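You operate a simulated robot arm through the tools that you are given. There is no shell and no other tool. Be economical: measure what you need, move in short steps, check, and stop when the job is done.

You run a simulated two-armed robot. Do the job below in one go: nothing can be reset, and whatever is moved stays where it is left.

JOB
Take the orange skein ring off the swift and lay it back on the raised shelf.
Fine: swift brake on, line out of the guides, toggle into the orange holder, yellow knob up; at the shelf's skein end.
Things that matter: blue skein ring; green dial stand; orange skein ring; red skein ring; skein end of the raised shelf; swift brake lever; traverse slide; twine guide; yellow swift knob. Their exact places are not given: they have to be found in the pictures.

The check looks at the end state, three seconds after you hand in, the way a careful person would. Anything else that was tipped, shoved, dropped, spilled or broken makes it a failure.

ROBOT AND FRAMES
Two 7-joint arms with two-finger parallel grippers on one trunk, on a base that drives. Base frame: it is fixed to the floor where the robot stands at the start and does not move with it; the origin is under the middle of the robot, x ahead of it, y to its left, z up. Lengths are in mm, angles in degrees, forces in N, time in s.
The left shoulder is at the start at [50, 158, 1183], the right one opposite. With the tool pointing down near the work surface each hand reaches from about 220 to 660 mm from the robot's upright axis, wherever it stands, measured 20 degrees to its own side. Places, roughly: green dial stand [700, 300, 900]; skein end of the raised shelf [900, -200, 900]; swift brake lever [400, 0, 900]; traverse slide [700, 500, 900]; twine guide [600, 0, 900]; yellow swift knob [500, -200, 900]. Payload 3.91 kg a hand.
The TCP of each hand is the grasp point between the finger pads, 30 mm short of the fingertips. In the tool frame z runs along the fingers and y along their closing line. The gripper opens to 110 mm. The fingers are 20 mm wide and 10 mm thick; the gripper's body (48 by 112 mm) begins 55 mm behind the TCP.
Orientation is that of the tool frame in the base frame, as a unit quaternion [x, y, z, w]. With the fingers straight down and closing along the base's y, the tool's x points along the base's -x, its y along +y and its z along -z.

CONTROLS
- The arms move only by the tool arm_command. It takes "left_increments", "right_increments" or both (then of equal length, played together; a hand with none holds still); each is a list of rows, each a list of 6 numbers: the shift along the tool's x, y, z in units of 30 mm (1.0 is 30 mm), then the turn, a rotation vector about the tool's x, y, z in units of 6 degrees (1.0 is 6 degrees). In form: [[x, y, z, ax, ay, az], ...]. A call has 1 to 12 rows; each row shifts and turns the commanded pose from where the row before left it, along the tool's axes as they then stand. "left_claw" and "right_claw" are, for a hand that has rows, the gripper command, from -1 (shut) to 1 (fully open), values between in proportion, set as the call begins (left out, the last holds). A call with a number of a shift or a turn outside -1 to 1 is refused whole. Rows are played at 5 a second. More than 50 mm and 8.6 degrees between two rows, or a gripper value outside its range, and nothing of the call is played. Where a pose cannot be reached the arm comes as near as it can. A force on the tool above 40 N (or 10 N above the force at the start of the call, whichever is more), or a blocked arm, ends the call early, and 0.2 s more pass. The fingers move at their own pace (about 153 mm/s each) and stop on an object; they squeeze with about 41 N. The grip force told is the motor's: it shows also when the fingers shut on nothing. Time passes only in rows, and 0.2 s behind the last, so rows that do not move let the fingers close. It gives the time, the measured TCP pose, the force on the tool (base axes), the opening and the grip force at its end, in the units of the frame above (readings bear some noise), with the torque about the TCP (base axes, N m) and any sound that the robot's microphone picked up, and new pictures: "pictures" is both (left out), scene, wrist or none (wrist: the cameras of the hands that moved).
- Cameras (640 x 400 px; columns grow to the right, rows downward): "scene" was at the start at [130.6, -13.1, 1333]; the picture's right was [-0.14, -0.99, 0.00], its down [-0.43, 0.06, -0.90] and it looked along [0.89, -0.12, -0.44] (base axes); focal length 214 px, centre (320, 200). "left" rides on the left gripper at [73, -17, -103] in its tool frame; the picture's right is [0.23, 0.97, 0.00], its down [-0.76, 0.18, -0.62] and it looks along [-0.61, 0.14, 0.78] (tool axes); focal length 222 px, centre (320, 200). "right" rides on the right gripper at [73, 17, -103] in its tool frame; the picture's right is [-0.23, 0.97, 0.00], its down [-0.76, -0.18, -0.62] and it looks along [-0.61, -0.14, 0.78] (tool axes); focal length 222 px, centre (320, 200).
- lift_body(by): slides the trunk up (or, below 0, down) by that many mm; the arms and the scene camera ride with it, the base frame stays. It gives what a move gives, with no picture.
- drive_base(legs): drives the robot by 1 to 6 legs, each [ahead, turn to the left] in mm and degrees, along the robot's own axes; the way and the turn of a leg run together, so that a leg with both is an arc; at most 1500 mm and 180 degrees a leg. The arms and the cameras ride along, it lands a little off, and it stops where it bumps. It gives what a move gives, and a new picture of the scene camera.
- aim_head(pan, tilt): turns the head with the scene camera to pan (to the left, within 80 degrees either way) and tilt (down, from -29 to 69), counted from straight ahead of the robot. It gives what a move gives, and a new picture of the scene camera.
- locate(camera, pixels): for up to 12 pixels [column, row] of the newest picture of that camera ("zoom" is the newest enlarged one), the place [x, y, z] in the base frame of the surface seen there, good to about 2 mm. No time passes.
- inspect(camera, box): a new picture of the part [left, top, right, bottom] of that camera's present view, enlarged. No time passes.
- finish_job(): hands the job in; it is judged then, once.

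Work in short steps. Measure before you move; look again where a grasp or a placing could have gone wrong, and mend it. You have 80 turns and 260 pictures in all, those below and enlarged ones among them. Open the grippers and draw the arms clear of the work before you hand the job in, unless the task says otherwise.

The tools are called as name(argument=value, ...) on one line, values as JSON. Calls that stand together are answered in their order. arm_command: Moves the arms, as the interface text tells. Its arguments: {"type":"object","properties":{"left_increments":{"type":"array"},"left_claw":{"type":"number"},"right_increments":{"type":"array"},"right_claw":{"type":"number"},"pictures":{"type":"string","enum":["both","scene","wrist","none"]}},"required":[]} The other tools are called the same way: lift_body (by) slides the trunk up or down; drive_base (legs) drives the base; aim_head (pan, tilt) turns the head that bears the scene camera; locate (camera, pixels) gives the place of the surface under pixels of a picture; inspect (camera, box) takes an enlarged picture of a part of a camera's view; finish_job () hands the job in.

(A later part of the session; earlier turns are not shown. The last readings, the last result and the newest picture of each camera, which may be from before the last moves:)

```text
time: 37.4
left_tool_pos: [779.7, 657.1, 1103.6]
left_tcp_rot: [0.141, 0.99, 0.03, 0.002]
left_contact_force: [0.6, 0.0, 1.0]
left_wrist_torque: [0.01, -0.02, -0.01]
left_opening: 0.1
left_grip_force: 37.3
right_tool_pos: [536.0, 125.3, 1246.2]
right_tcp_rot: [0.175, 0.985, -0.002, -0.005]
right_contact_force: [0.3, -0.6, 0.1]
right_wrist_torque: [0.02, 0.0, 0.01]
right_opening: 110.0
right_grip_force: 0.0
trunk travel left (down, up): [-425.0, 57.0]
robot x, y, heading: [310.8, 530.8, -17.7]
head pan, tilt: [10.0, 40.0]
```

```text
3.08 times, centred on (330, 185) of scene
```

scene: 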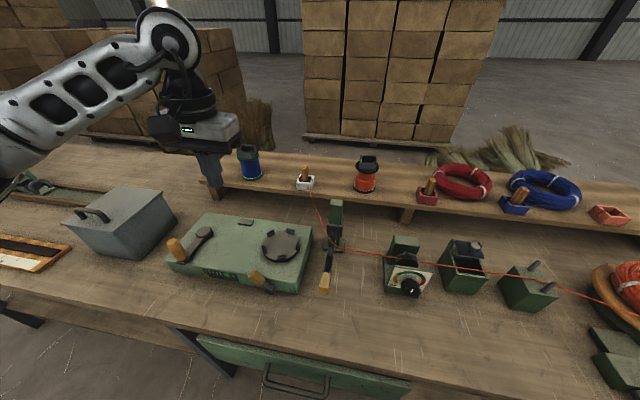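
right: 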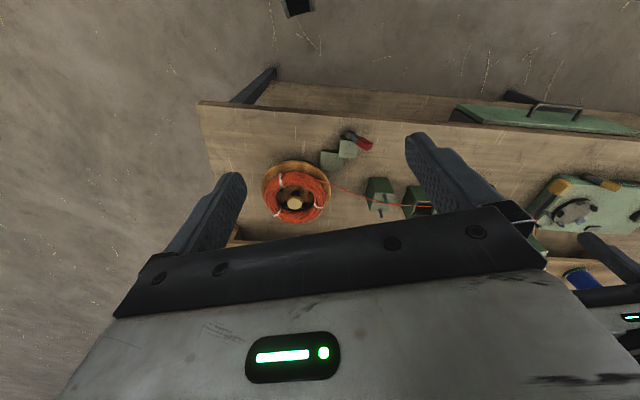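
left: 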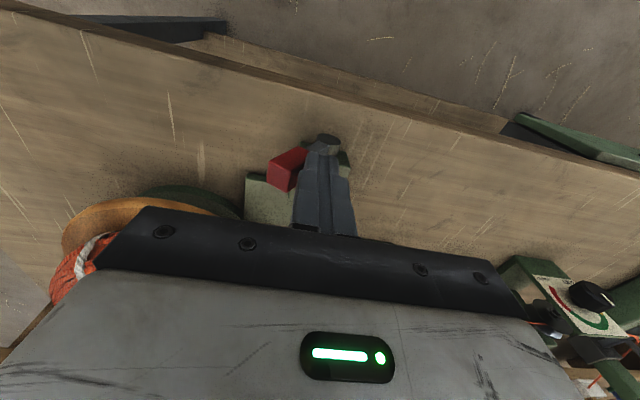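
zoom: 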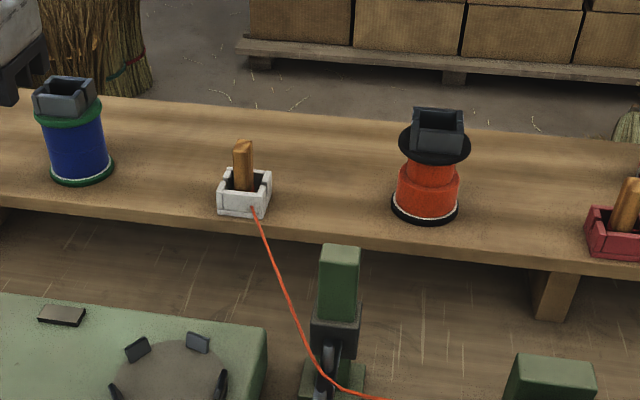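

Zoomed: toggle at (243,165), holder (245,195). I enlarge more and measure the toggle.

inspect(camera="scene", box=[290, 155, 330, 200])

locate(camera="zoom", pixels=[[240, 110], [240, 150], [245, 190], [232, 108], [255, 115], [190, 215], [290, 215], [240, 255], [250, 280], [340, 250], [160, 250], [265, 280]])

locate(camera="scene", pixels=[[332, 245], [335, 205], [325, 278], [408, 255], [395, 262], [430, 265], [464, 268], [463, 248], [505, 275], [535, 265], [546, 285], [330, 265]])

inspect(camera="scene", box=[310, 190, 440, 300])

inspect(camera="scene", box=[430, 220, 570, 320])

```text
8.89 times, centred on (310, 178) of scene
```

zoom: 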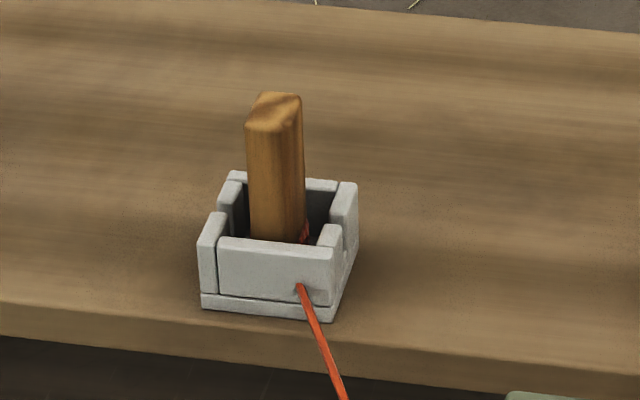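

```text
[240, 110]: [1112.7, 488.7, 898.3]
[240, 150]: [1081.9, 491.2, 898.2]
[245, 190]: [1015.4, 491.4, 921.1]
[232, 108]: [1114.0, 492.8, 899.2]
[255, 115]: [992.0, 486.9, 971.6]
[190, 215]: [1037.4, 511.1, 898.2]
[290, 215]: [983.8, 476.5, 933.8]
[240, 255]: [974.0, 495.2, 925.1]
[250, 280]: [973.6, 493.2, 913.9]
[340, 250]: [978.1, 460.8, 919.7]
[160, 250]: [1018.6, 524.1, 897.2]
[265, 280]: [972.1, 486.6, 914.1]
```

```text
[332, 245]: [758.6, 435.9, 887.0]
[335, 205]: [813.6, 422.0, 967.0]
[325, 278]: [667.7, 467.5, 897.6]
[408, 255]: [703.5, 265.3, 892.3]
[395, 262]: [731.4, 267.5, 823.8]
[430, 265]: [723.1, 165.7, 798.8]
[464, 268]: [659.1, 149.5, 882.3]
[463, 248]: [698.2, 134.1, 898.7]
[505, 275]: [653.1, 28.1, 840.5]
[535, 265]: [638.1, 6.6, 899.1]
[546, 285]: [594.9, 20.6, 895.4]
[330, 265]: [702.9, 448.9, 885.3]
```

```text
3.64 times, centred on (375, 245) of scene
```

zoom: 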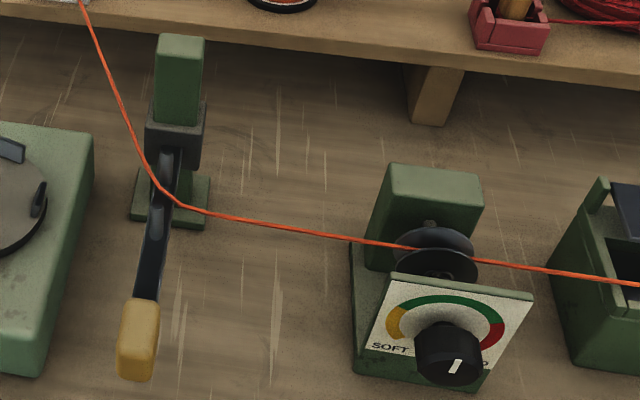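

```text
4.00 times, centred on (500, 270) of scene
```

zoom: 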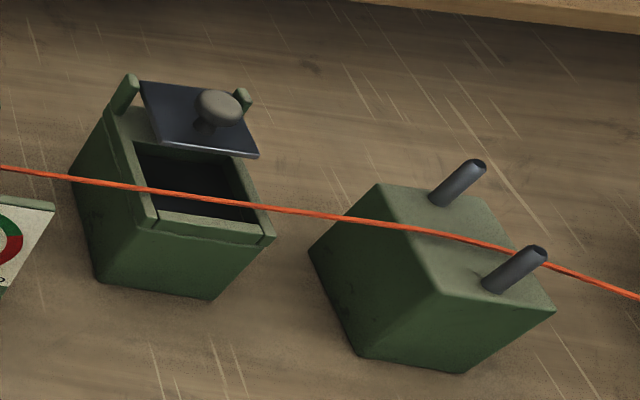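

Toggle: front-top near (990,484,972), holder rim about z 930. I bring the left hand over with the fingers tilted 30° forward for reach, half open, and look by wrist camera.

arm_command(left_increments=[[0, -0.6, 0, 0.57, 0, 0.2], [-0.5, -0.7, 0, 0, -1, 0], [-0.8, -0.7, 0, 0, -1, 0], [-0.8, -0.7, 0, 0, -1, 0], [-0.8, -0.7, 0, 0, -1, 0], [-0.6, 0, 0.3, 0, -1, 0]], left_claw=0.1)

inspect(camera="left", box=[200, 60, 440, 240])

```text
time: 38.8
left_tool_pos: [848.6, 526.5, 1116.3]
left_tcp_rot: [0.146, 0.955, -0.04, 0.255]
left_contact_force: [-0.4, -1.1, -0.7]
left_wrist_torque: [0.02, 0.0, 0.0]
left_opening: 60.6
left_grip_force: 0.1
right_tool_pos: [533.7, 125.0, 1246.6]
right_tcp_rot: [0.173, 0.985, -0.001, -0.006]
right_contact_force: [0.2, -0.1, -0.3]
right_wrist_torque: [0.05, -0.03, -0.01]
right_opening: 109.8
right_grip_force: 0.2
trunk travel left (down, up): [-425.0, 57.0]
robot x, y, heading: [310.1, 532.8, -17.2]
head pan, tilt: [10.0, 40.0]
```

scene: 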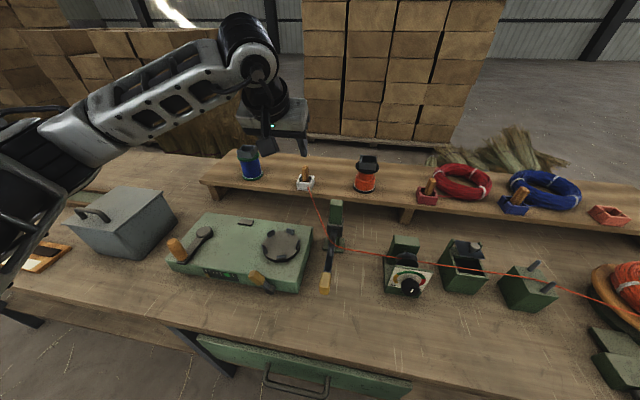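
left: 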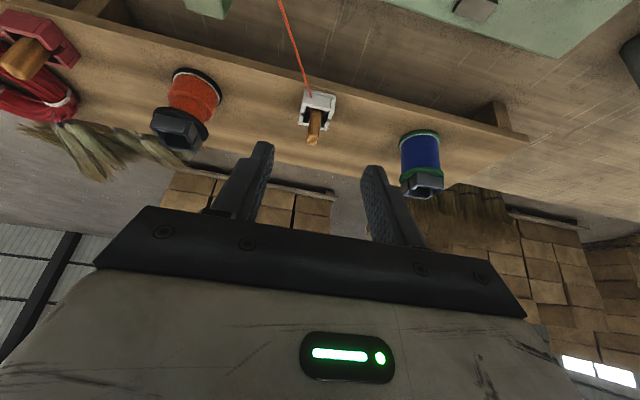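

```text
2.22 times, centred on (320, 150) of left
```

zoom: 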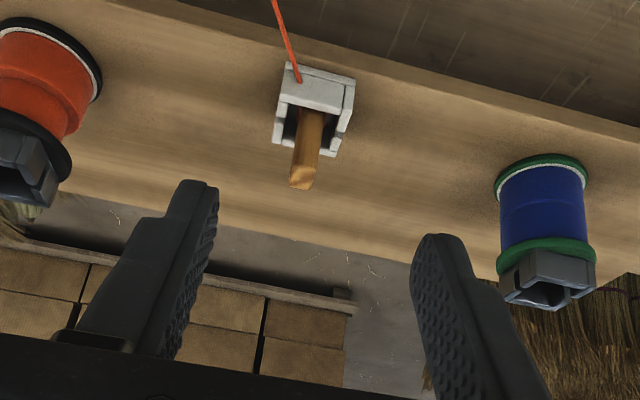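

inspect(camera="left", box=[290, 80, 350, 155])

locate(camera="left", pixels=[[313, 139], [317, 125], [313, 121], [318, 116], [308, 101], [331, 101], [320, 100], [303, 121], [311, 142]])

```text
5.33 times, centred on (320, 118) of left
```

zoom: 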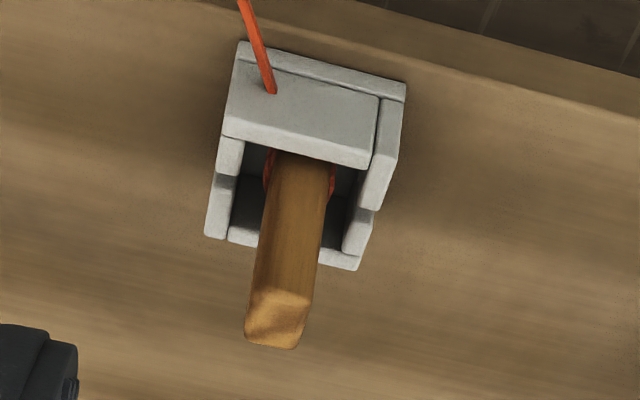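

```text
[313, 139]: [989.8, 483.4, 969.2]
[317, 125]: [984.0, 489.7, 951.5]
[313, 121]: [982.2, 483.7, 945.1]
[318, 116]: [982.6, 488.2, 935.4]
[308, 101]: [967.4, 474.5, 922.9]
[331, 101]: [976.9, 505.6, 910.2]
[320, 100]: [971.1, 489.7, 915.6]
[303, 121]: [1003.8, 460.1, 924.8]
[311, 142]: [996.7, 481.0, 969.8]
```

Toggle centre about (991,486), top z≈971. The approach is nearly along the tool's z; I go two-thirds of the way and check.

arm_command(left_increments=[[-0.8, 0.06, 0.6, 0, 0, 0], [-0.86, 0.06, 0.8, 0, 0, 0], [0, 0, 1, 0, 0, 0], [0, 0, 1, 0, 0, 0], [0, 0, 1, 0, 0, 0], [0, 0, 0.6, 0, 0, 0]], pictures="wrist")

inspect(camera="scene", box=[240, 120, 380, 220])

```text
time: 40.2
left_tool_pos: [963.8, 495.4, 1011.3]
left_tcp_rot: [0.147, 0.955, -0.04, 0.254]
left_contact_force: [-0.6, 1.2, -0.7]
left_wrist_torque: [0.02, -0.01, -0.05]
left_opening: 60.3
left_grip_force: 0.0
right_tool_pos: [535.4, 125.5, 1247.1]
right_tcp_rot: [0.174, 0.985, -0.001, -0.005]
right_contact_force: [-1.3, 0.2, 0.0]
right_wrist_torque: [0.01, 0.03, 0.01]
right_opening: 110.0
right_grip_force: 0.0
trunk travel left (down, up): [-425.0, 57.0]
robot x, y, heading: [308.4, 534.7, -17.4]
head pan, tilt: [10.0, 40.0]
```

left: 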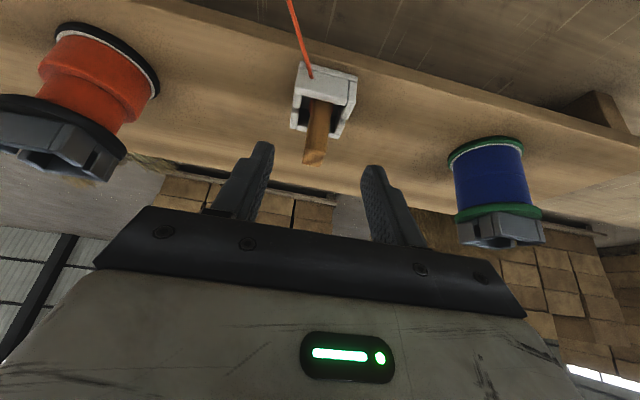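

```text
4.00 times, centred on (310, 170) of scene
```

zoom: 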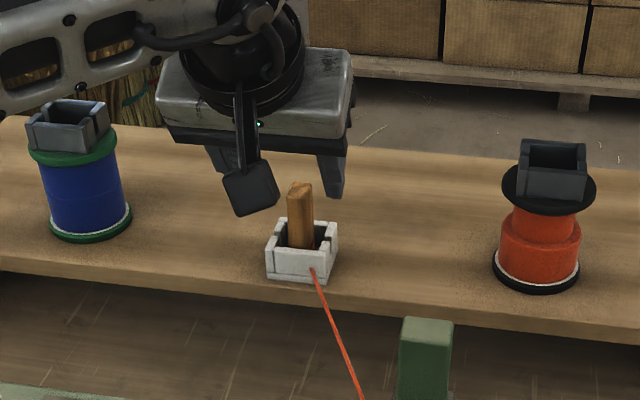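

Aligned (toggle midway between the fingers). Final 56 mm down, then close.

arm_command(left_increments=[[0, 0, 0.9, 0, 0, 0], [0, 0, 0.9, 0, 0, 0]], pictures="wrist")

inspect(camera="left", box=[220, 60, 420, 260])

```text
time: 40.8
left_tool_pos: [989.2, 486.9, 963.7]
left_tcp_rot: [0.145, 0.955, -0.039, 0.255]
left_contact_force: [0.0, 0.3, -0.2]
left_wrist_torque: [0.02, -0.01, 0.02]
left_opening: 60.7
left_grip_force: 0.0
right_tool_pos: [534.4, 125.7, 1246.8]
right_tcp_rot: [0.175, 0.985, -0.002, -0.006]
right_contact_force: [-0.9, -0.1, -0.5]
right_wrist_torque: [-0.01, 0.01, -0.02]
right_opening: 110.1
right_grip_force: 0.1
trunk travel left (down, up): [-425.0, 57.0]
robot x, y, heading: [309.2, 534.6, -17.2]
head pan, tilt: [10.0, 40.0]
```

left: 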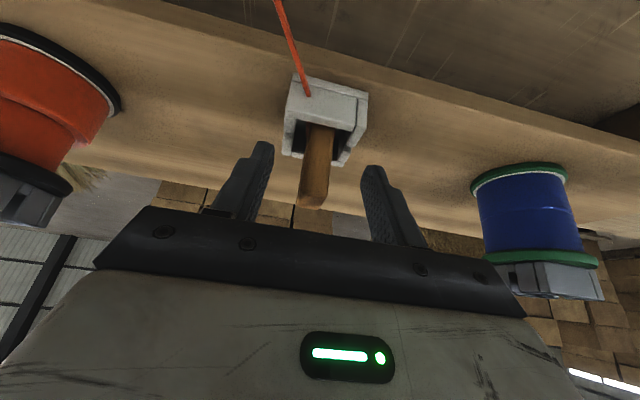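

```text
2.00 times, centred on (320, 160) of left
```

zoom: 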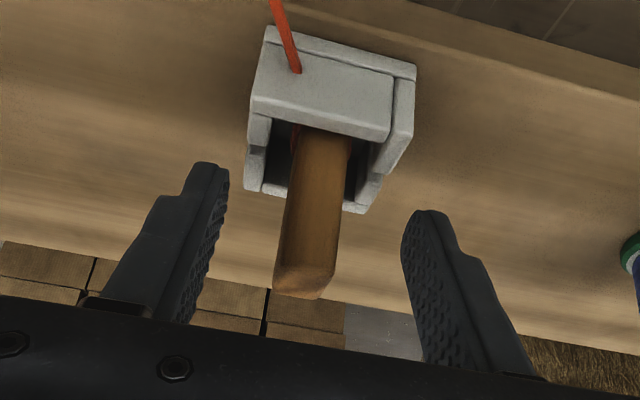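

Toggle sits between the pads. Closing.

arm_command(left_increments=[[0, 0, 0, 0, 0, 0], [0, 0, 0, 0, 0, 0], [0, 0, 0, 0, 0, 0]], left_claw=-1, pictures="none")

arm_command(left_increments=[[-0.25, 0, -0.43, 0, 0, 0], [-0.5, 0, -0.86, 0, 0, 0]], pictures="both")

inspect(camera="scene", box=[240, 120, 380, 270])

```text
time: 41.6
left_tool_pos: [989.0, 488.2, 964.9]
left_tcp_rot: [0.145, 0.955, -0.04, 0.254]
left_contact_force: [0.1, -0.2, 0.8]
left_wrist_torque: [0.02, -0.03, -0.02]
left_opening: 14.9
left_grip_force: 40.6
right_tool_pos: [535.1, 126.2, 1246.0]
right_tcp_rot: [0.173, 0.985, -0.002, -0.005]
right_contact_force: [0.1, -0.6, 0.3]
right_wrist_torque: [0.02, 0.06, 0.0]
right_opening: 110.1
right_grip_force: 0.0
trunk travel left (down, up): [-425.0, 57.0]
robot x, y, heading: [310.4, 534.2, -17.5]
head pan, tilt: [10.0, 40.0]
```

```text
time: 42.2
left_tool_pos: [988.2, 486.1, 1007.4]
left_tcp_rot: [0.146, 0.956, -0.039, 0.252]
left_contact_force: [0.3, -1.2, 0.6]
left_wrist_torque: [0.02, -0.01, 0.03]
left_opening: 14.9
left_grip_force: 41.0
right_tool_pos: [534.8, 125.3, 1245.9]
right_tcp_rot: [0.175, 0.985, -0.001, -0.006]
right_contact_force: [0.0, 0.4, 0.4]
right_wrist_torque: [0.03, 0.01, -0.01]
right_opening: 110.0
right_grip_force: 0.1
trunk travel left (down, up): [-425.0, 57.0]
robot x, y, heading: [307.6, 531.5, -17.4]
head pan, tilt: [10.0, 40.0]
```

scene: 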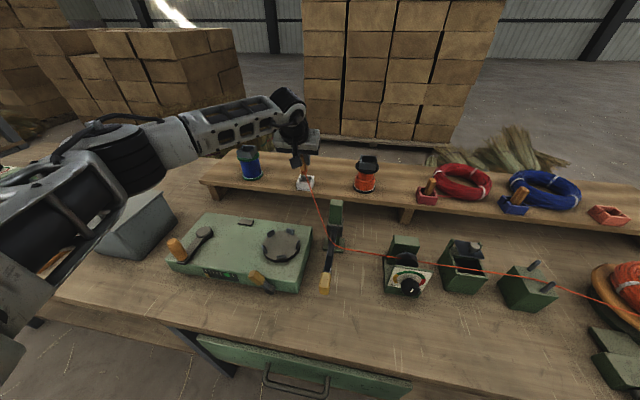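
left: 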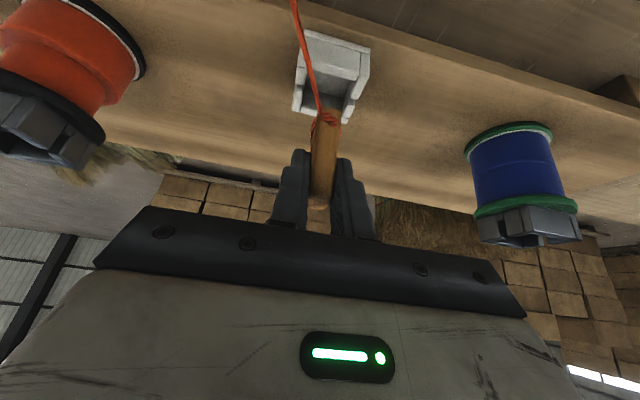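

```text
2.67 times, centred on (310, 195) of scene
```

zoom: 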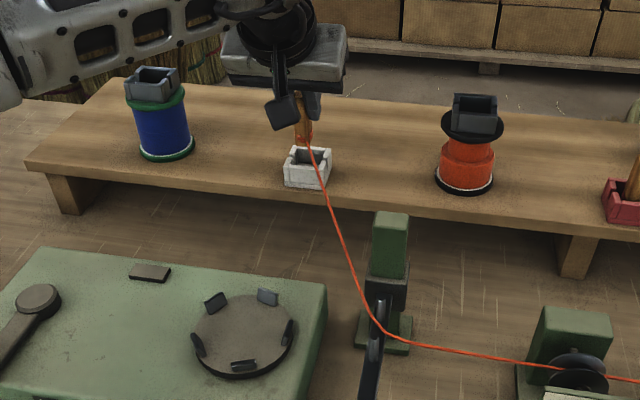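

Toggle is held (opening 14.9 mm) and out of the white holder; the line follows. I move up and back above the traverse slide, so the line can rise from its eye without being pulled tight.

arm_command(left_increments=[[-0.3, 0, -0.6, 0, 0, 0], [0.39, -0.37, -0.95, 0, 0, 0], [0.39, -0.37, -0.95, 0, 0, 0], [0.39, -0.37, -0.95, 0, 0, 0], [0.39, -0.37, -0.95, 0, 0, 0], [0.39, -0.37, -0.95, 0, 0, 0]], pictures="scene")

inspect(camera="scene", box=[240, 120, 560, 320])

```text
time: 43.6
left_tool_pos: [853.9, 469.4, 1123.4]
left_tcp_rot: [0.146, 0.955, -0.039, 0.254]
left_contact_force: [0.0, -0.3, 0.0]
left_wrist_torque: [0.01, 0.01, -0.01]
left_opening: 14.8
left_grip_force: 40.9
right_tool_pos: [533.3, 125.9, 1246.7]
right_tcp_rot: [0.175, 0.985, -0.002, -0.006]
right_contact_force: [0.0, 0.0, 0.6]
right_wrist_torque: [0.02, -0.03, -0.06]
right_opening: 109.8
right_grip_force: 0.1
trunk travel left (down, up): [-425.0, 57.0]
robot x, y, heading: [311.8, 533.8, -17.2]
head pan, tilt: [10.0, 40.0]
```

scene: 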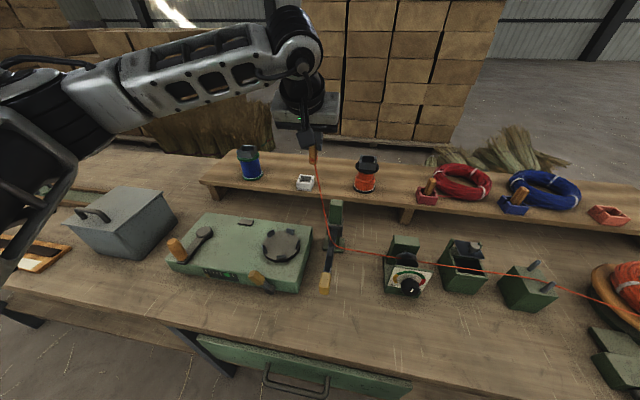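

```text
2.00 times, centred on (400, 220) of scene
```

zoom: 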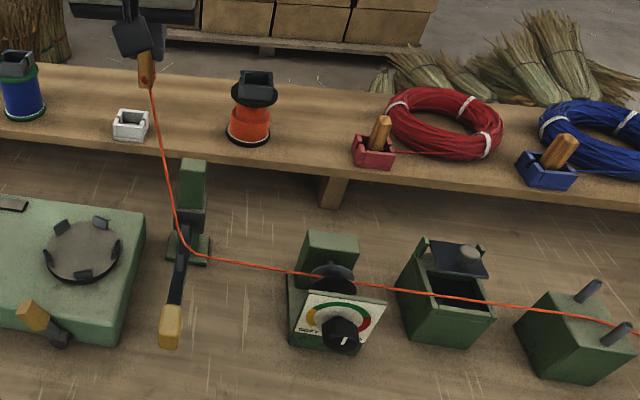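

Line still runs round the slide's eye, no force on the hand. I lift further.

arm_command(left_increments=[[-0.35, -0.15, -0.9, 0, 0, 0], [-0.35, -0.15, -0.9, 0, 0, 0], [-0.35, -0.15, -0.9, 0, 0, 0], [-0.35, -0.15, -0.9, 0, 0, 0], [-0.35, -0.15, -0.9, 0, 0, 0]], pictures="scene")

inspect(camera="scene", box=[240, 120, 560, 320])

```text
time: 44.8
left_tool_pos: [828.5, 456.8, 1268.9]
left_tcp_rot: [0.145, 0.956, -0.039, 0.253]
left_contact_force: [-0.2, -0.8, -1.0]
left_wrist_torque: [-0.04, 0.0, -0.01]
left_opening: 14.8
left_grip_force: 40.9
right_tool_pos: [533.8, 125.2, 1247.4]
right_tcp_rot: [0.174, 0.985, -0.002, -0.006]
right_contact_force: [-0.5, -0.3, 0.3]
right_wrist_torque: [-0.04, -0.01, 0.0]
right_opening: 110.0
right_grip_force: 0.1
trunk travel left (down, up): [-425.0, 57.0]
robot x, y, heading: [312.7, 532.9, -17.6]
head pan, tilt: [10.0, 40.0]
```

scene: 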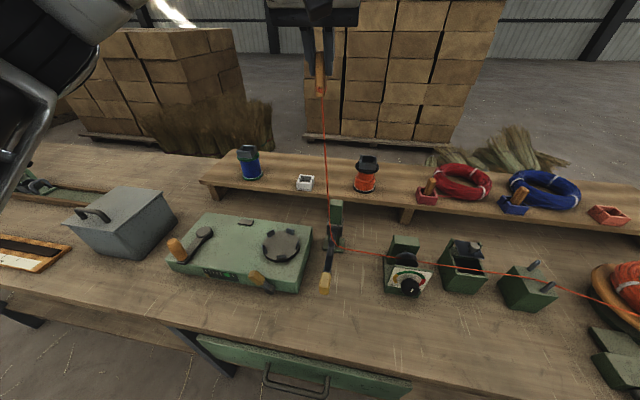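

```text
2.00 times, centred on (400, 220) of scene
```

zoom: 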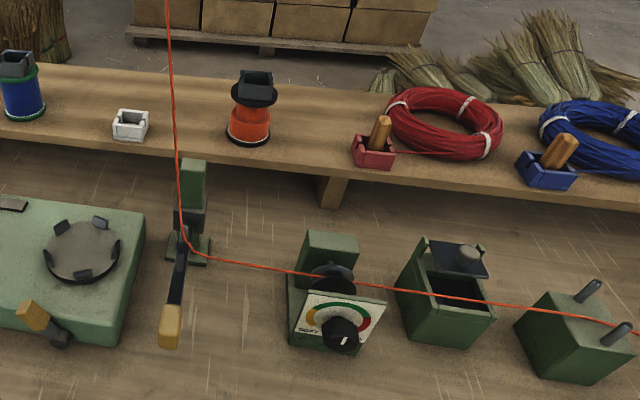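

inspect(camera="scene", box=[305, 190, 365, 300])

inspect(camera="scene", box=[380, 230, 440, 300])

inspect(camera="right", box=[0, 0, 640, 400])

```text
3.64 times, centred on (335, 245) of scene
```

zoom: 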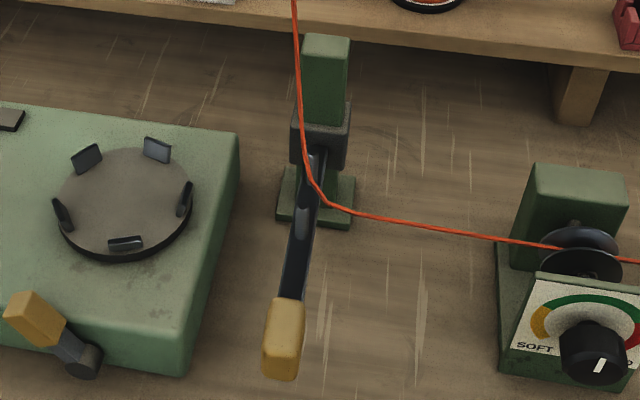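

```text
5.71 times, centred on (410, 265) of scene
```

zoom: 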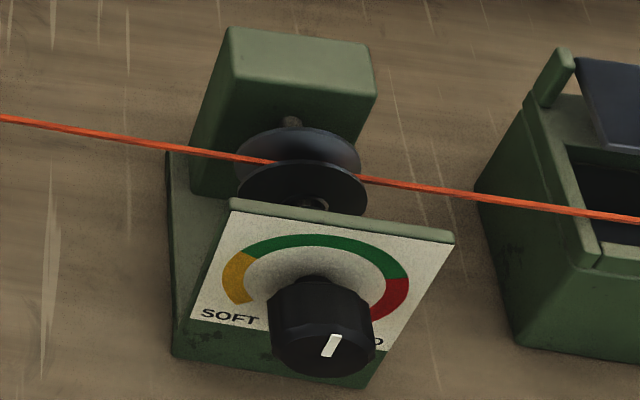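

```text
1.00 times, centred on (320, 200) of right (not enlarged: the box is as wide or as high as the picture)
```

zoom: 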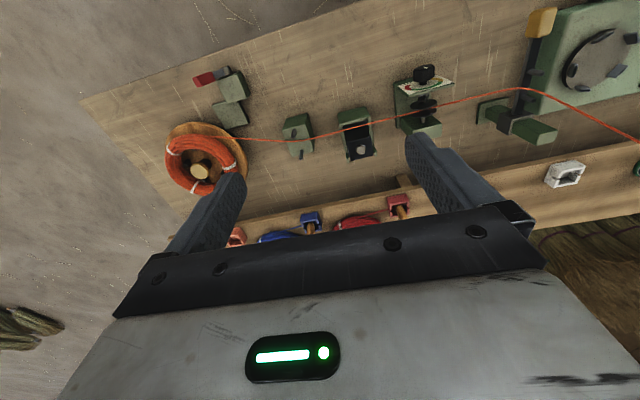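

locate(camera="scene", pixels=[[332, 238], [333, 243], [335, 246], [345, 249], [365, 252], [385, 255], [330, 225], [328, 205], [400, 257], [450, 265]])

inspect(camera="scene", box=[322, 230, 346, 265])

```text
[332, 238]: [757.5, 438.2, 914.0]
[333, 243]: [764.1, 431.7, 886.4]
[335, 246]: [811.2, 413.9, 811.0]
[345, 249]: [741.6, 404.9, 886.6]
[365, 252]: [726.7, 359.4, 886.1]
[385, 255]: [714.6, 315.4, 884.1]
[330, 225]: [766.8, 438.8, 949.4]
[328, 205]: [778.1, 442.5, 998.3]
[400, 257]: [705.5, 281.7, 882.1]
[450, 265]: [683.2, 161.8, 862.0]
```

```text
11.43 times, centred on (334, 248) of scene
```

zoom: 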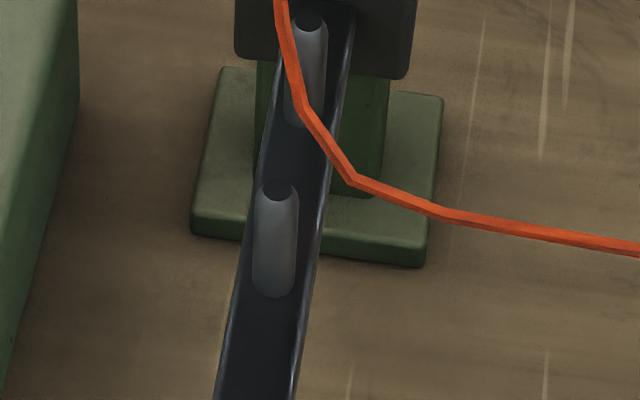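

The rope is loose and physical; it's already rising past the slide arm. I lift higher and watch the line and the ring.

arm_command(left_increments=[[-0.5, 0, -0.86, 0, 0, 0], [-0.5, 0, -0.86, 0, 0, 0], [-0.5, 0, -0.86, 0, 0, 0]], pictures="scene")

inspect(camera="scene", box=[310, 190, 440, 300])

inspect(camera="scene", box=[440, 190, 640, 350])

```text
time: 45.6
left_tool_pos: [828.5, 456.3, 1356.2]
left_tcp_rot: [0.147, 0.955, -0.04, 0.253]
left_contact_force: [0.4, -1.0, -0.2]
left_wrist_torque: [-0.02, -0.02, 0.01]
left_opening: 14.9
left_grip_force: 41.2
right_tool_pos: [532.9, 123.5, 1247.0]
right_tcp_rot: [0.174, 0.985, -0.002, -0.005]
right_contact_force: [-0.4, -0.5, -0.9]
right_wrist_torque: [-0.03, -0.03, -0.01]
right_opening: 109.7
right_grip_force: 0.0
trunk travel left (down, up): [-425.0, 57.0]
robot x, y, heading: [313.9, 534.6, -17.5]
head pan, tilt: [10.0, 40.0]
```

scene: 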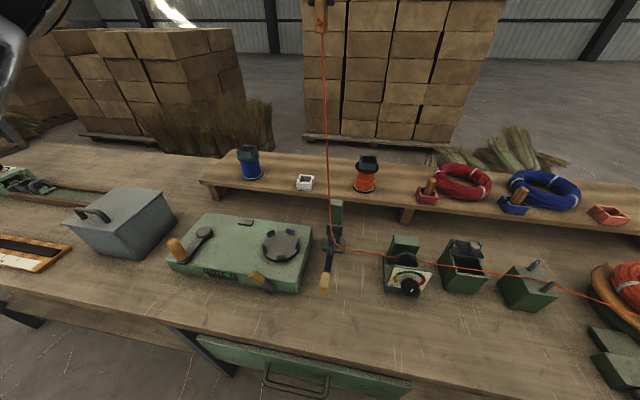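

```text
3.64 times, centred on (375, 245) of scene
```

zoom: 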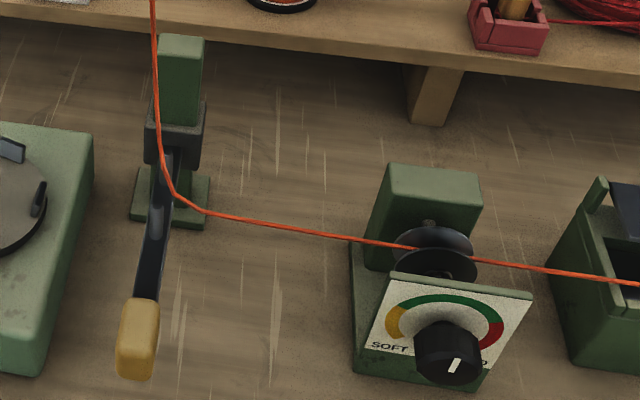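

```text
2.50 times, centred on (540, 270) of scene
```

zoom: 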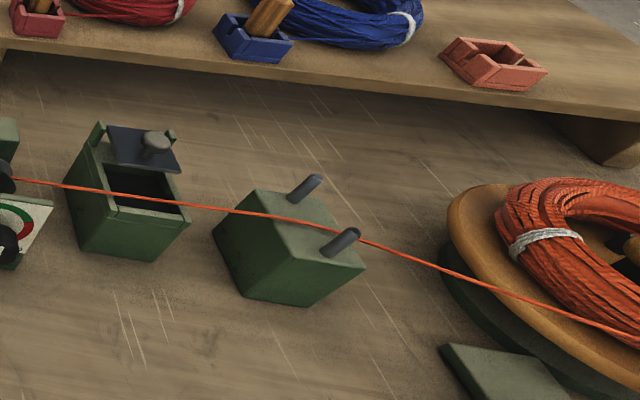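

The line pays out without tension, so height alone won't clear it. I carry the toggle to the right along the line, between slide and dial, and see how the line behaves.

arm_command(left_increments=[[0.3, -0.9, 0.3, 0, 0, 0], [0.5, -0.9, 0.6, 0, 0, 0], [0.7, -0.9, 0.8, 0, 0, 0], [0.75, -0.9, 0.85, 0, 0, 0], [0.75, -0.9, 0.85, 0, 0, 0], [0.75, -0.5, 0.85, 0, 0, 0], [0.75, 0, 0.85, 0, 0, 0], [0.75, 0, 0.85, 0, 0, 0]], pictures="scene")

inspect(camera="scene", box=[310, 190, 440, 300])

```text
time: 47.4
left_tool_pos: [736.2, 327.7, 1120.9]
left_tcp_rot: [0.146, 0.955, -0.04, 0.254]
left_contact_force: [-0.2, 0.4, -0.2]
left_wrist_torque: [-0.01, -0.01, -0.02]
left_opening: 14.7
left_grip_force: 41.5
right_tool_pos: [535.4, 124.7, 1247.1]
right_tcp_rot: [0.174, 0.985, -0.002, -0.006]
right_contact_force: [0.5, 0.1, 0.2]
right_wrist_torque: [0.01, -0.02, 0.02]
right_opening: 110.1
right_grip_force: 0.0
trunk travel left (down, up): [-425.0, 57.0]
robot x, y, heading: [307.1, 534.4, -17.9]
head pan, tilt: [10.0, 40.0]
```

scene: 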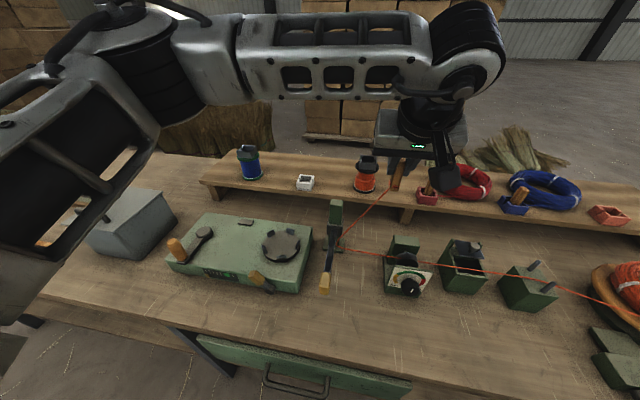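

```text
3.64 times, centred on (375, 245) of scene
```

zoom: 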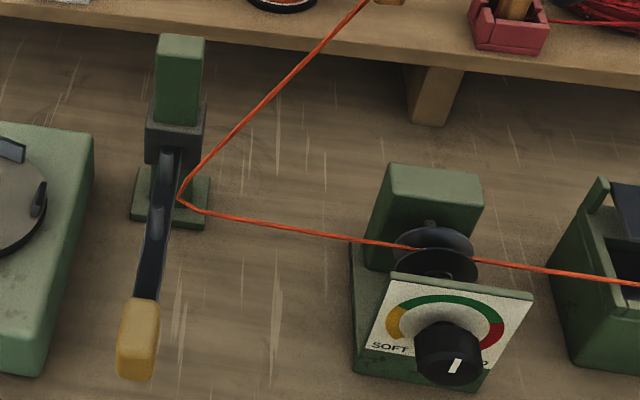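

The line has left the slide's posts; its bend hangs free at (325,245). I wait a second to see if it draws in.

arm_command(left_increments=[[0, 0, 0, 0, 0, 0], [0, 0, 0, 0, 0, 0], [0, 0, 0, 0, 0, 0], [0, 0, 0, 0, 0, 0], [0, -0.5, 0, 0, 0, 0], [0, -0.5, 0, 0, 0, 0]], pictures="none")

inspect(camera="scene", box=[310, 170, 440, 280])

```text
time: 48.8
left_tool_pos: [727.1, 298.6, 1123.0]
left_tcp_rot: [0.146, 0.955, -0.039, 0.254]
left_contact_force: [0.0, 0.2, 0.4]
left_wrist_torque: [0.0, 0.01, 0.0]
left_opening: 14.9
left_grip_force: 41.5
right_tool_pos: [533.8, 126.0, 1247.4]
right_tcp_rot: [0.174, 0.985, -0.001, -0.006]
right_contact_force: [0.2, -0.8, 0.5]
right_wrist_torque: [0.01, -0.01, -0.01]
right_opening: 110.0
right_grip_force: 0.0
trunk travel left (down, up): [-425.0, 57.0]
robot x, y, heading: [311.3, 535.2, -17.5]
head pan, tilt: [10.0, 40.0]
```

```text
3.64 times, centred on (375, 225) of scene
```

zoom: 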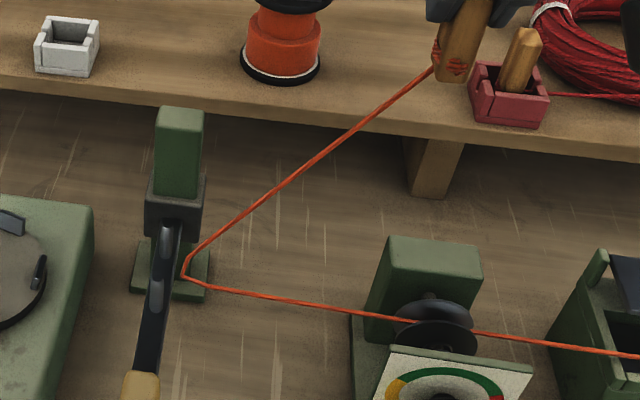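

inspect(camera="scene", box=[318, 225, 350, 260])

locate(camera="zoom", pixels=[[270, 200], [280, 170], [300, 205], [300, 150]])

inspect(camera="right", box=[380, 40, 580, 200])

```text
11.43 times, centred on (334, 242) of scene
```

zoom: 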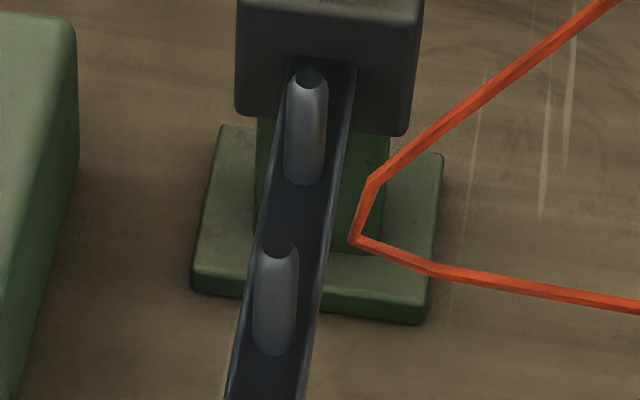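

```text
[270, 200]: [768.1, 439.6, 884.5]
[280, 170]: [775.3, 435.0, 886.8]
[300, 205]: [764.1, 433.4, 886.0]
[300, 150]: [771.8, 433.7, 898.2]
```

```text
2.50 times, centred on (480, 120) of right
```

zoom: 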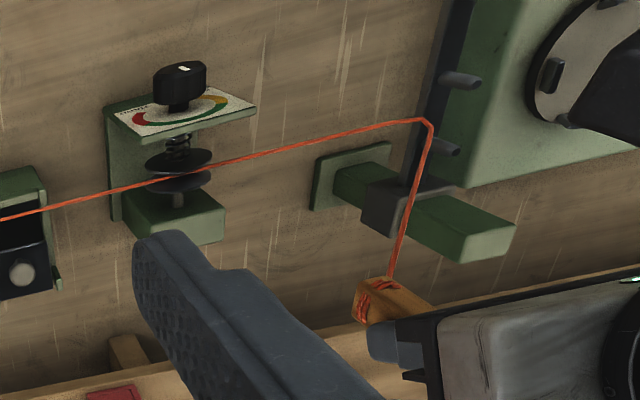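

The line is free of the slide. I now lift high above the dial to raise the line from its discs.

arm_command(left_increments=[[-0.77, -0.6, -0.88, 0, 0, 0], [-0.77, -0.6, -0.88, 0, 0, 0], [-0.77, -0.6, -0.88, 0, 0, 0], [-0.77, -0.6, -0.88, 0, 0, 0], [-0.77, -0.6, -0.88, 0, 0, 0], [-0.77, -0.6, -0.88, 0, 0, 0]], pictures="scene")

inspect(camera="scene", box=[310, 170, 570, 320])

```text
time: 50.2
left_tool_pos: [730.8, 239.5, 1268.3]
left_tcp_rot: [0.147, 0.955, -0.04, 0.254]
left_contact_force: [-0.3, -0.6, 0.5]
left_wrist_torque: [-0.01, 0.03, -0.01]
left_opening: 15.1
left_grip_force: 41.3
left hand out of reach, approached as far as the arm can: row 4, 5, 6
right_tool_pos: [534.0, 124.9, 1247.5]
right_tcp_rot: [0.175, 0.985, -0.002, -0.005]
right_contact_force: [0.1, -0.5, -0.5]
right_wrist_torque: [-0.01, 0.0, -0.03]
right_opening: 109.7
right_grip_force: 0.0
trunk travel left (down, up): [-425.0, 57.0]
robot x, y, heading: [313.7, 532.2, -17.5]
head pan, tilt: [10.0, 40.0]
```

scene: 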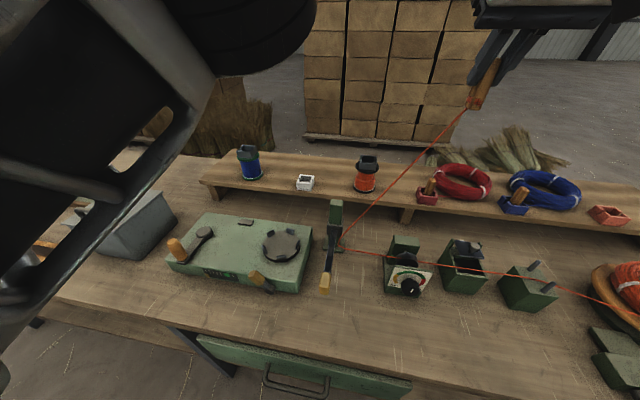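

```text
2.46 times, centred on (440, 245) of scene
```

zoom: 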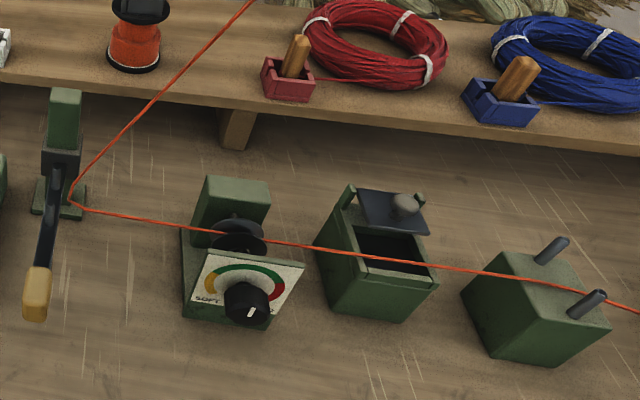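

The line's bend stays where it left the slide and no force is felt. I draw the left hand in toward the robot, keep it high, and then drive to the right end of the table (turn left and reverse, so the line is not swept over the front).

arm_command(left_increments=[[0.45, 0.88, -0.16, 0, 0, 0], [0.45, 0.88, -0.16, 0, 0, 0], [0.45, 0.88, -0.16, 0, 0, 0], [0.45, 0.88, -0.16, 0, 0, 0], [0.45, 0.88, -0.16, 0, 0, 0], [0.45, 0.88, -0.16, 0, 0, 0], [0.45, 0.88, -0.16, 0, 0, 0]], pictures="scene")

drive_base(legs=[[-85, 0], [0, 90]])

```text
time: 51.8
left_tool_pos: [688.1, 448.5, 1251.9]
left_tcp_rot: [0.145, 0.955, -0.04, 0.254]
left_contact_force: [0.2, 1.2, -0.2]
left_wrist_torque: [-0.01, 0.01, 0.02]
left_opening: 14.8
left_grip_force: 41.3
right_tool_pos: [536.2, 125.7, 1247.5]
right_tcp_rot: [0.173, 0.985, -0.001, -0.006]
right_contact_force: [0.5, 0.0, -0.3]
right_wrist_torque: [0.01, 0.01, -0.02]
right_opening: 109.9
right_grip_force: 0.1
trunk travel left (down, up): [-425.0, 57.0]
robot x, y, heading: [311.5, 532.7, -17.3]
head pan, tilt: [10.0, 40.0]
```

scene: 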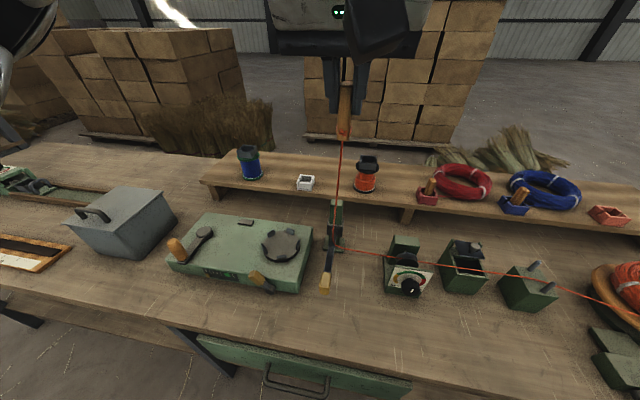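

```text
time: 56.7
left_tool_pos: [316.0, 934.4, 1253.1]
left_tcp_rot: [-0.571, 0.78, 0.151, 0.207]
left_contact_force: [-0.7, 0.4, 0.0]
left_wrist_torque: [-0.04, -0.01, -0.01]
left_opening: 14.7
left_grip_force: 40.5
right_tool_pos: [636.4, 780.5, 1247.5]
right_tcp_rot: [-0.571, 0.821, -0.005, -0.002]
right_contact_force: [0.4, -0.3, -1.0]
right_wrist_torque: [0.03, 0.03, -0.04]
right_opening: 109.8
right_grip_force: 0.1
trunk travel left (down, up): [-425.0, 57.0]
robot x, y, heading: [226.7, 560.1, 71.7]
head pan, tilt: [10.0, 40.0]
```

scene: 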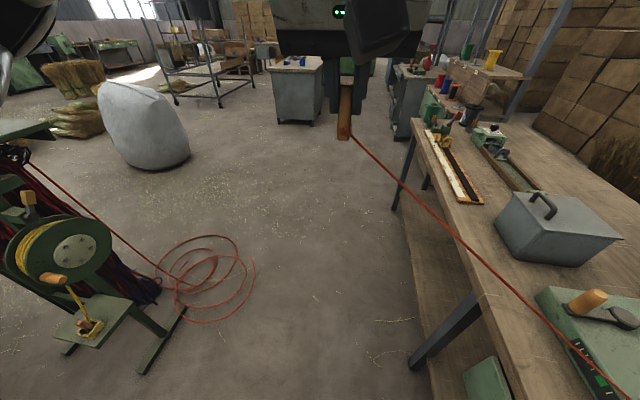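

Turned parallel to the table; the line stays in the air. I reverse along the table by 830 mm.

drive_base(legs=[[-830, 0]])

```text
time: 61.3
left_tool_pos: [50.7, 102.9, 1252.1]
left_tcp_rot: [-0.572, 0.779, 0.151, 0.208]
left_contact_force: [3.1, 1.2, -1.5]
left_wrist_torque: [0.01, -0.06, -0.01]
left_opening: 14.7
left_grip_force: 41.2
right_tool_pos: [370.1, -49.8, 1246.9]
right_tcp_rot: [-0.573, 0.82, -0.006, -0.003]
right_contact_force: [0.0, 0.8, 0.4]
right_wrist_torque: [-0.02, -0.02, -0.01]
right_opening: 109.9
right_grip_force: 0.0
trunk travel left (down, up): [-425.0, 57.0]
robot x, y, heading: [-34.1, -272.8, 72.3]
head pan, tilt: [10.0, 40.0]
```

scene: 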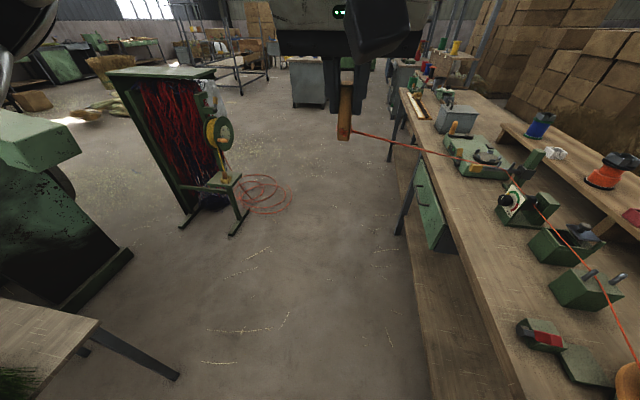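

Some light pull appears now (about 3 N). I turn right by 90° back to face the table.

drive_base(legs=[[0, -90]])

aim_head(pan=15, tilt=40)

```text
time: 65.5
left_tool_pos: [342.8, -355.6, 1252.6]
left_tcp_rot: [0.142, 0.956, -0.039, 0.254]
left_contact_force: [5.6, 10.4, -4.8]
left_wrist_torque: [0.32, -0.12, 0.11]
left_opening: 14.9
left_grip_force: 41.4
right_tool_pos: [191.3, -678.5, 1248.3]
right_tcp_rot: [0.171, 0.985, -0.002, -0.006]
right_contact_force: [0.0, -0.8, -0.2]
right_wrist_torque: [0.0, 0.0, 0.02]
right_opening: 110.2
right_grip_force: 0.0
trunk travel left (down, up): [-425.0, 57.0]
robot x, y, heading: [-36.6, -274.6, -17.2]
head pan, tilt: [10.0, 40.0]
```

scene: 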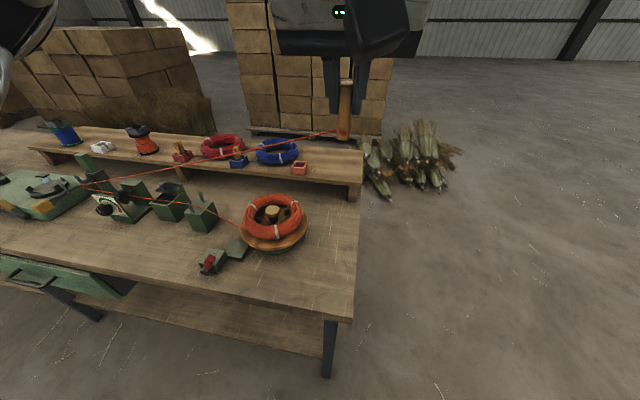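

```text
time: 66.2
left_tool_pos: [344.1, -355.7, 1251.3]
left_tcp_rot: [0.142, 0.956, -0.038, 0.253]
left_contact_force: [5.4, 10.1, -4.3]
left_wrist_torque: [0.28, -0.09, 0.12]
left_opening: 14.9
left_grip_force: 40.7
right_tool_pos: [191.3, -676.8, 1247.1]
right_tcp_rot: [0.171, 0.985, -0.002, -0.005]
right_contact_force: [0.5, -0.2, -0.3]
right_wrist_torque: [0.03, -0.01, 0.04]
right_opening: 109.8
right_grip_force: 0.1
trunk travel left (down, up): [-425.0, 57.0]
robot x, y, heading: [-38.4, -272.2, -17.0]
head pan, tilt: [15.0, 40.0]
```

scene: 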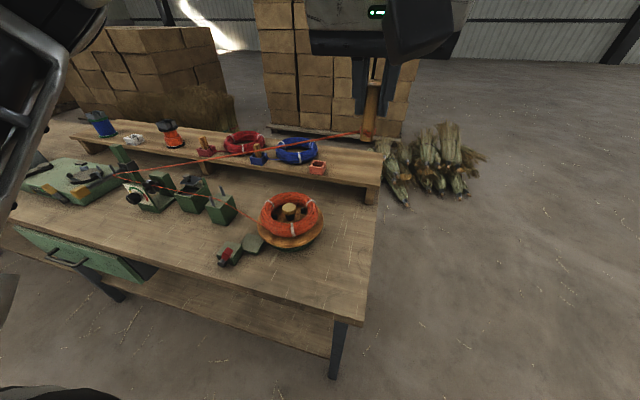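

There is now about 12 N of pull; I look where the line is caught.

inspect(camera="scene", box=[60, 120, 260, 250])

inspect(camera="scene", box=[90, 140, 170, 220])

inspect(camera="scene", box=[200, 180, 340, 280])

```text
3.08 times, centred on (160, 185) of scene
```

zoom: 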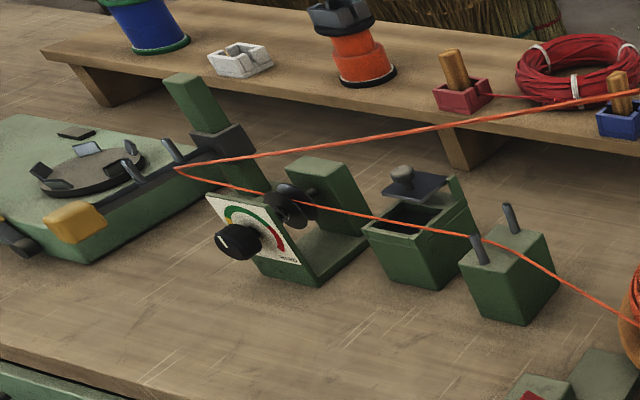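

```text
5.00 times, centred on (130, 180) of scene
```

zoom: 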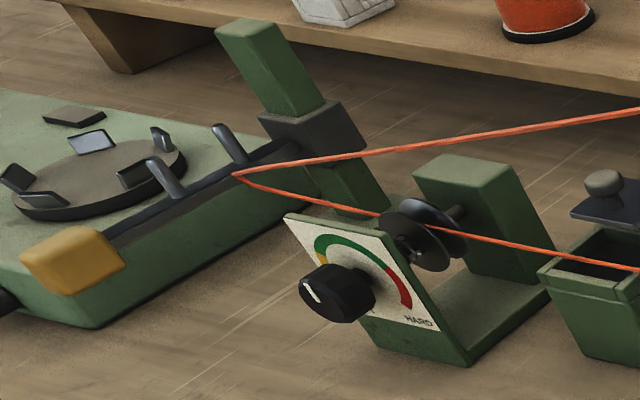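

```text
4.00 times, centred on (270, 230) of scene
```

zoom: 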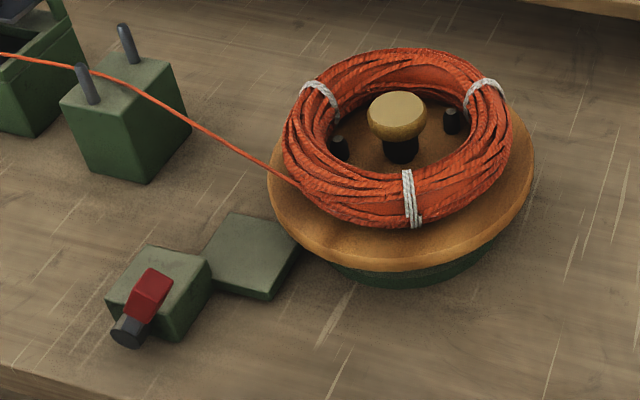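

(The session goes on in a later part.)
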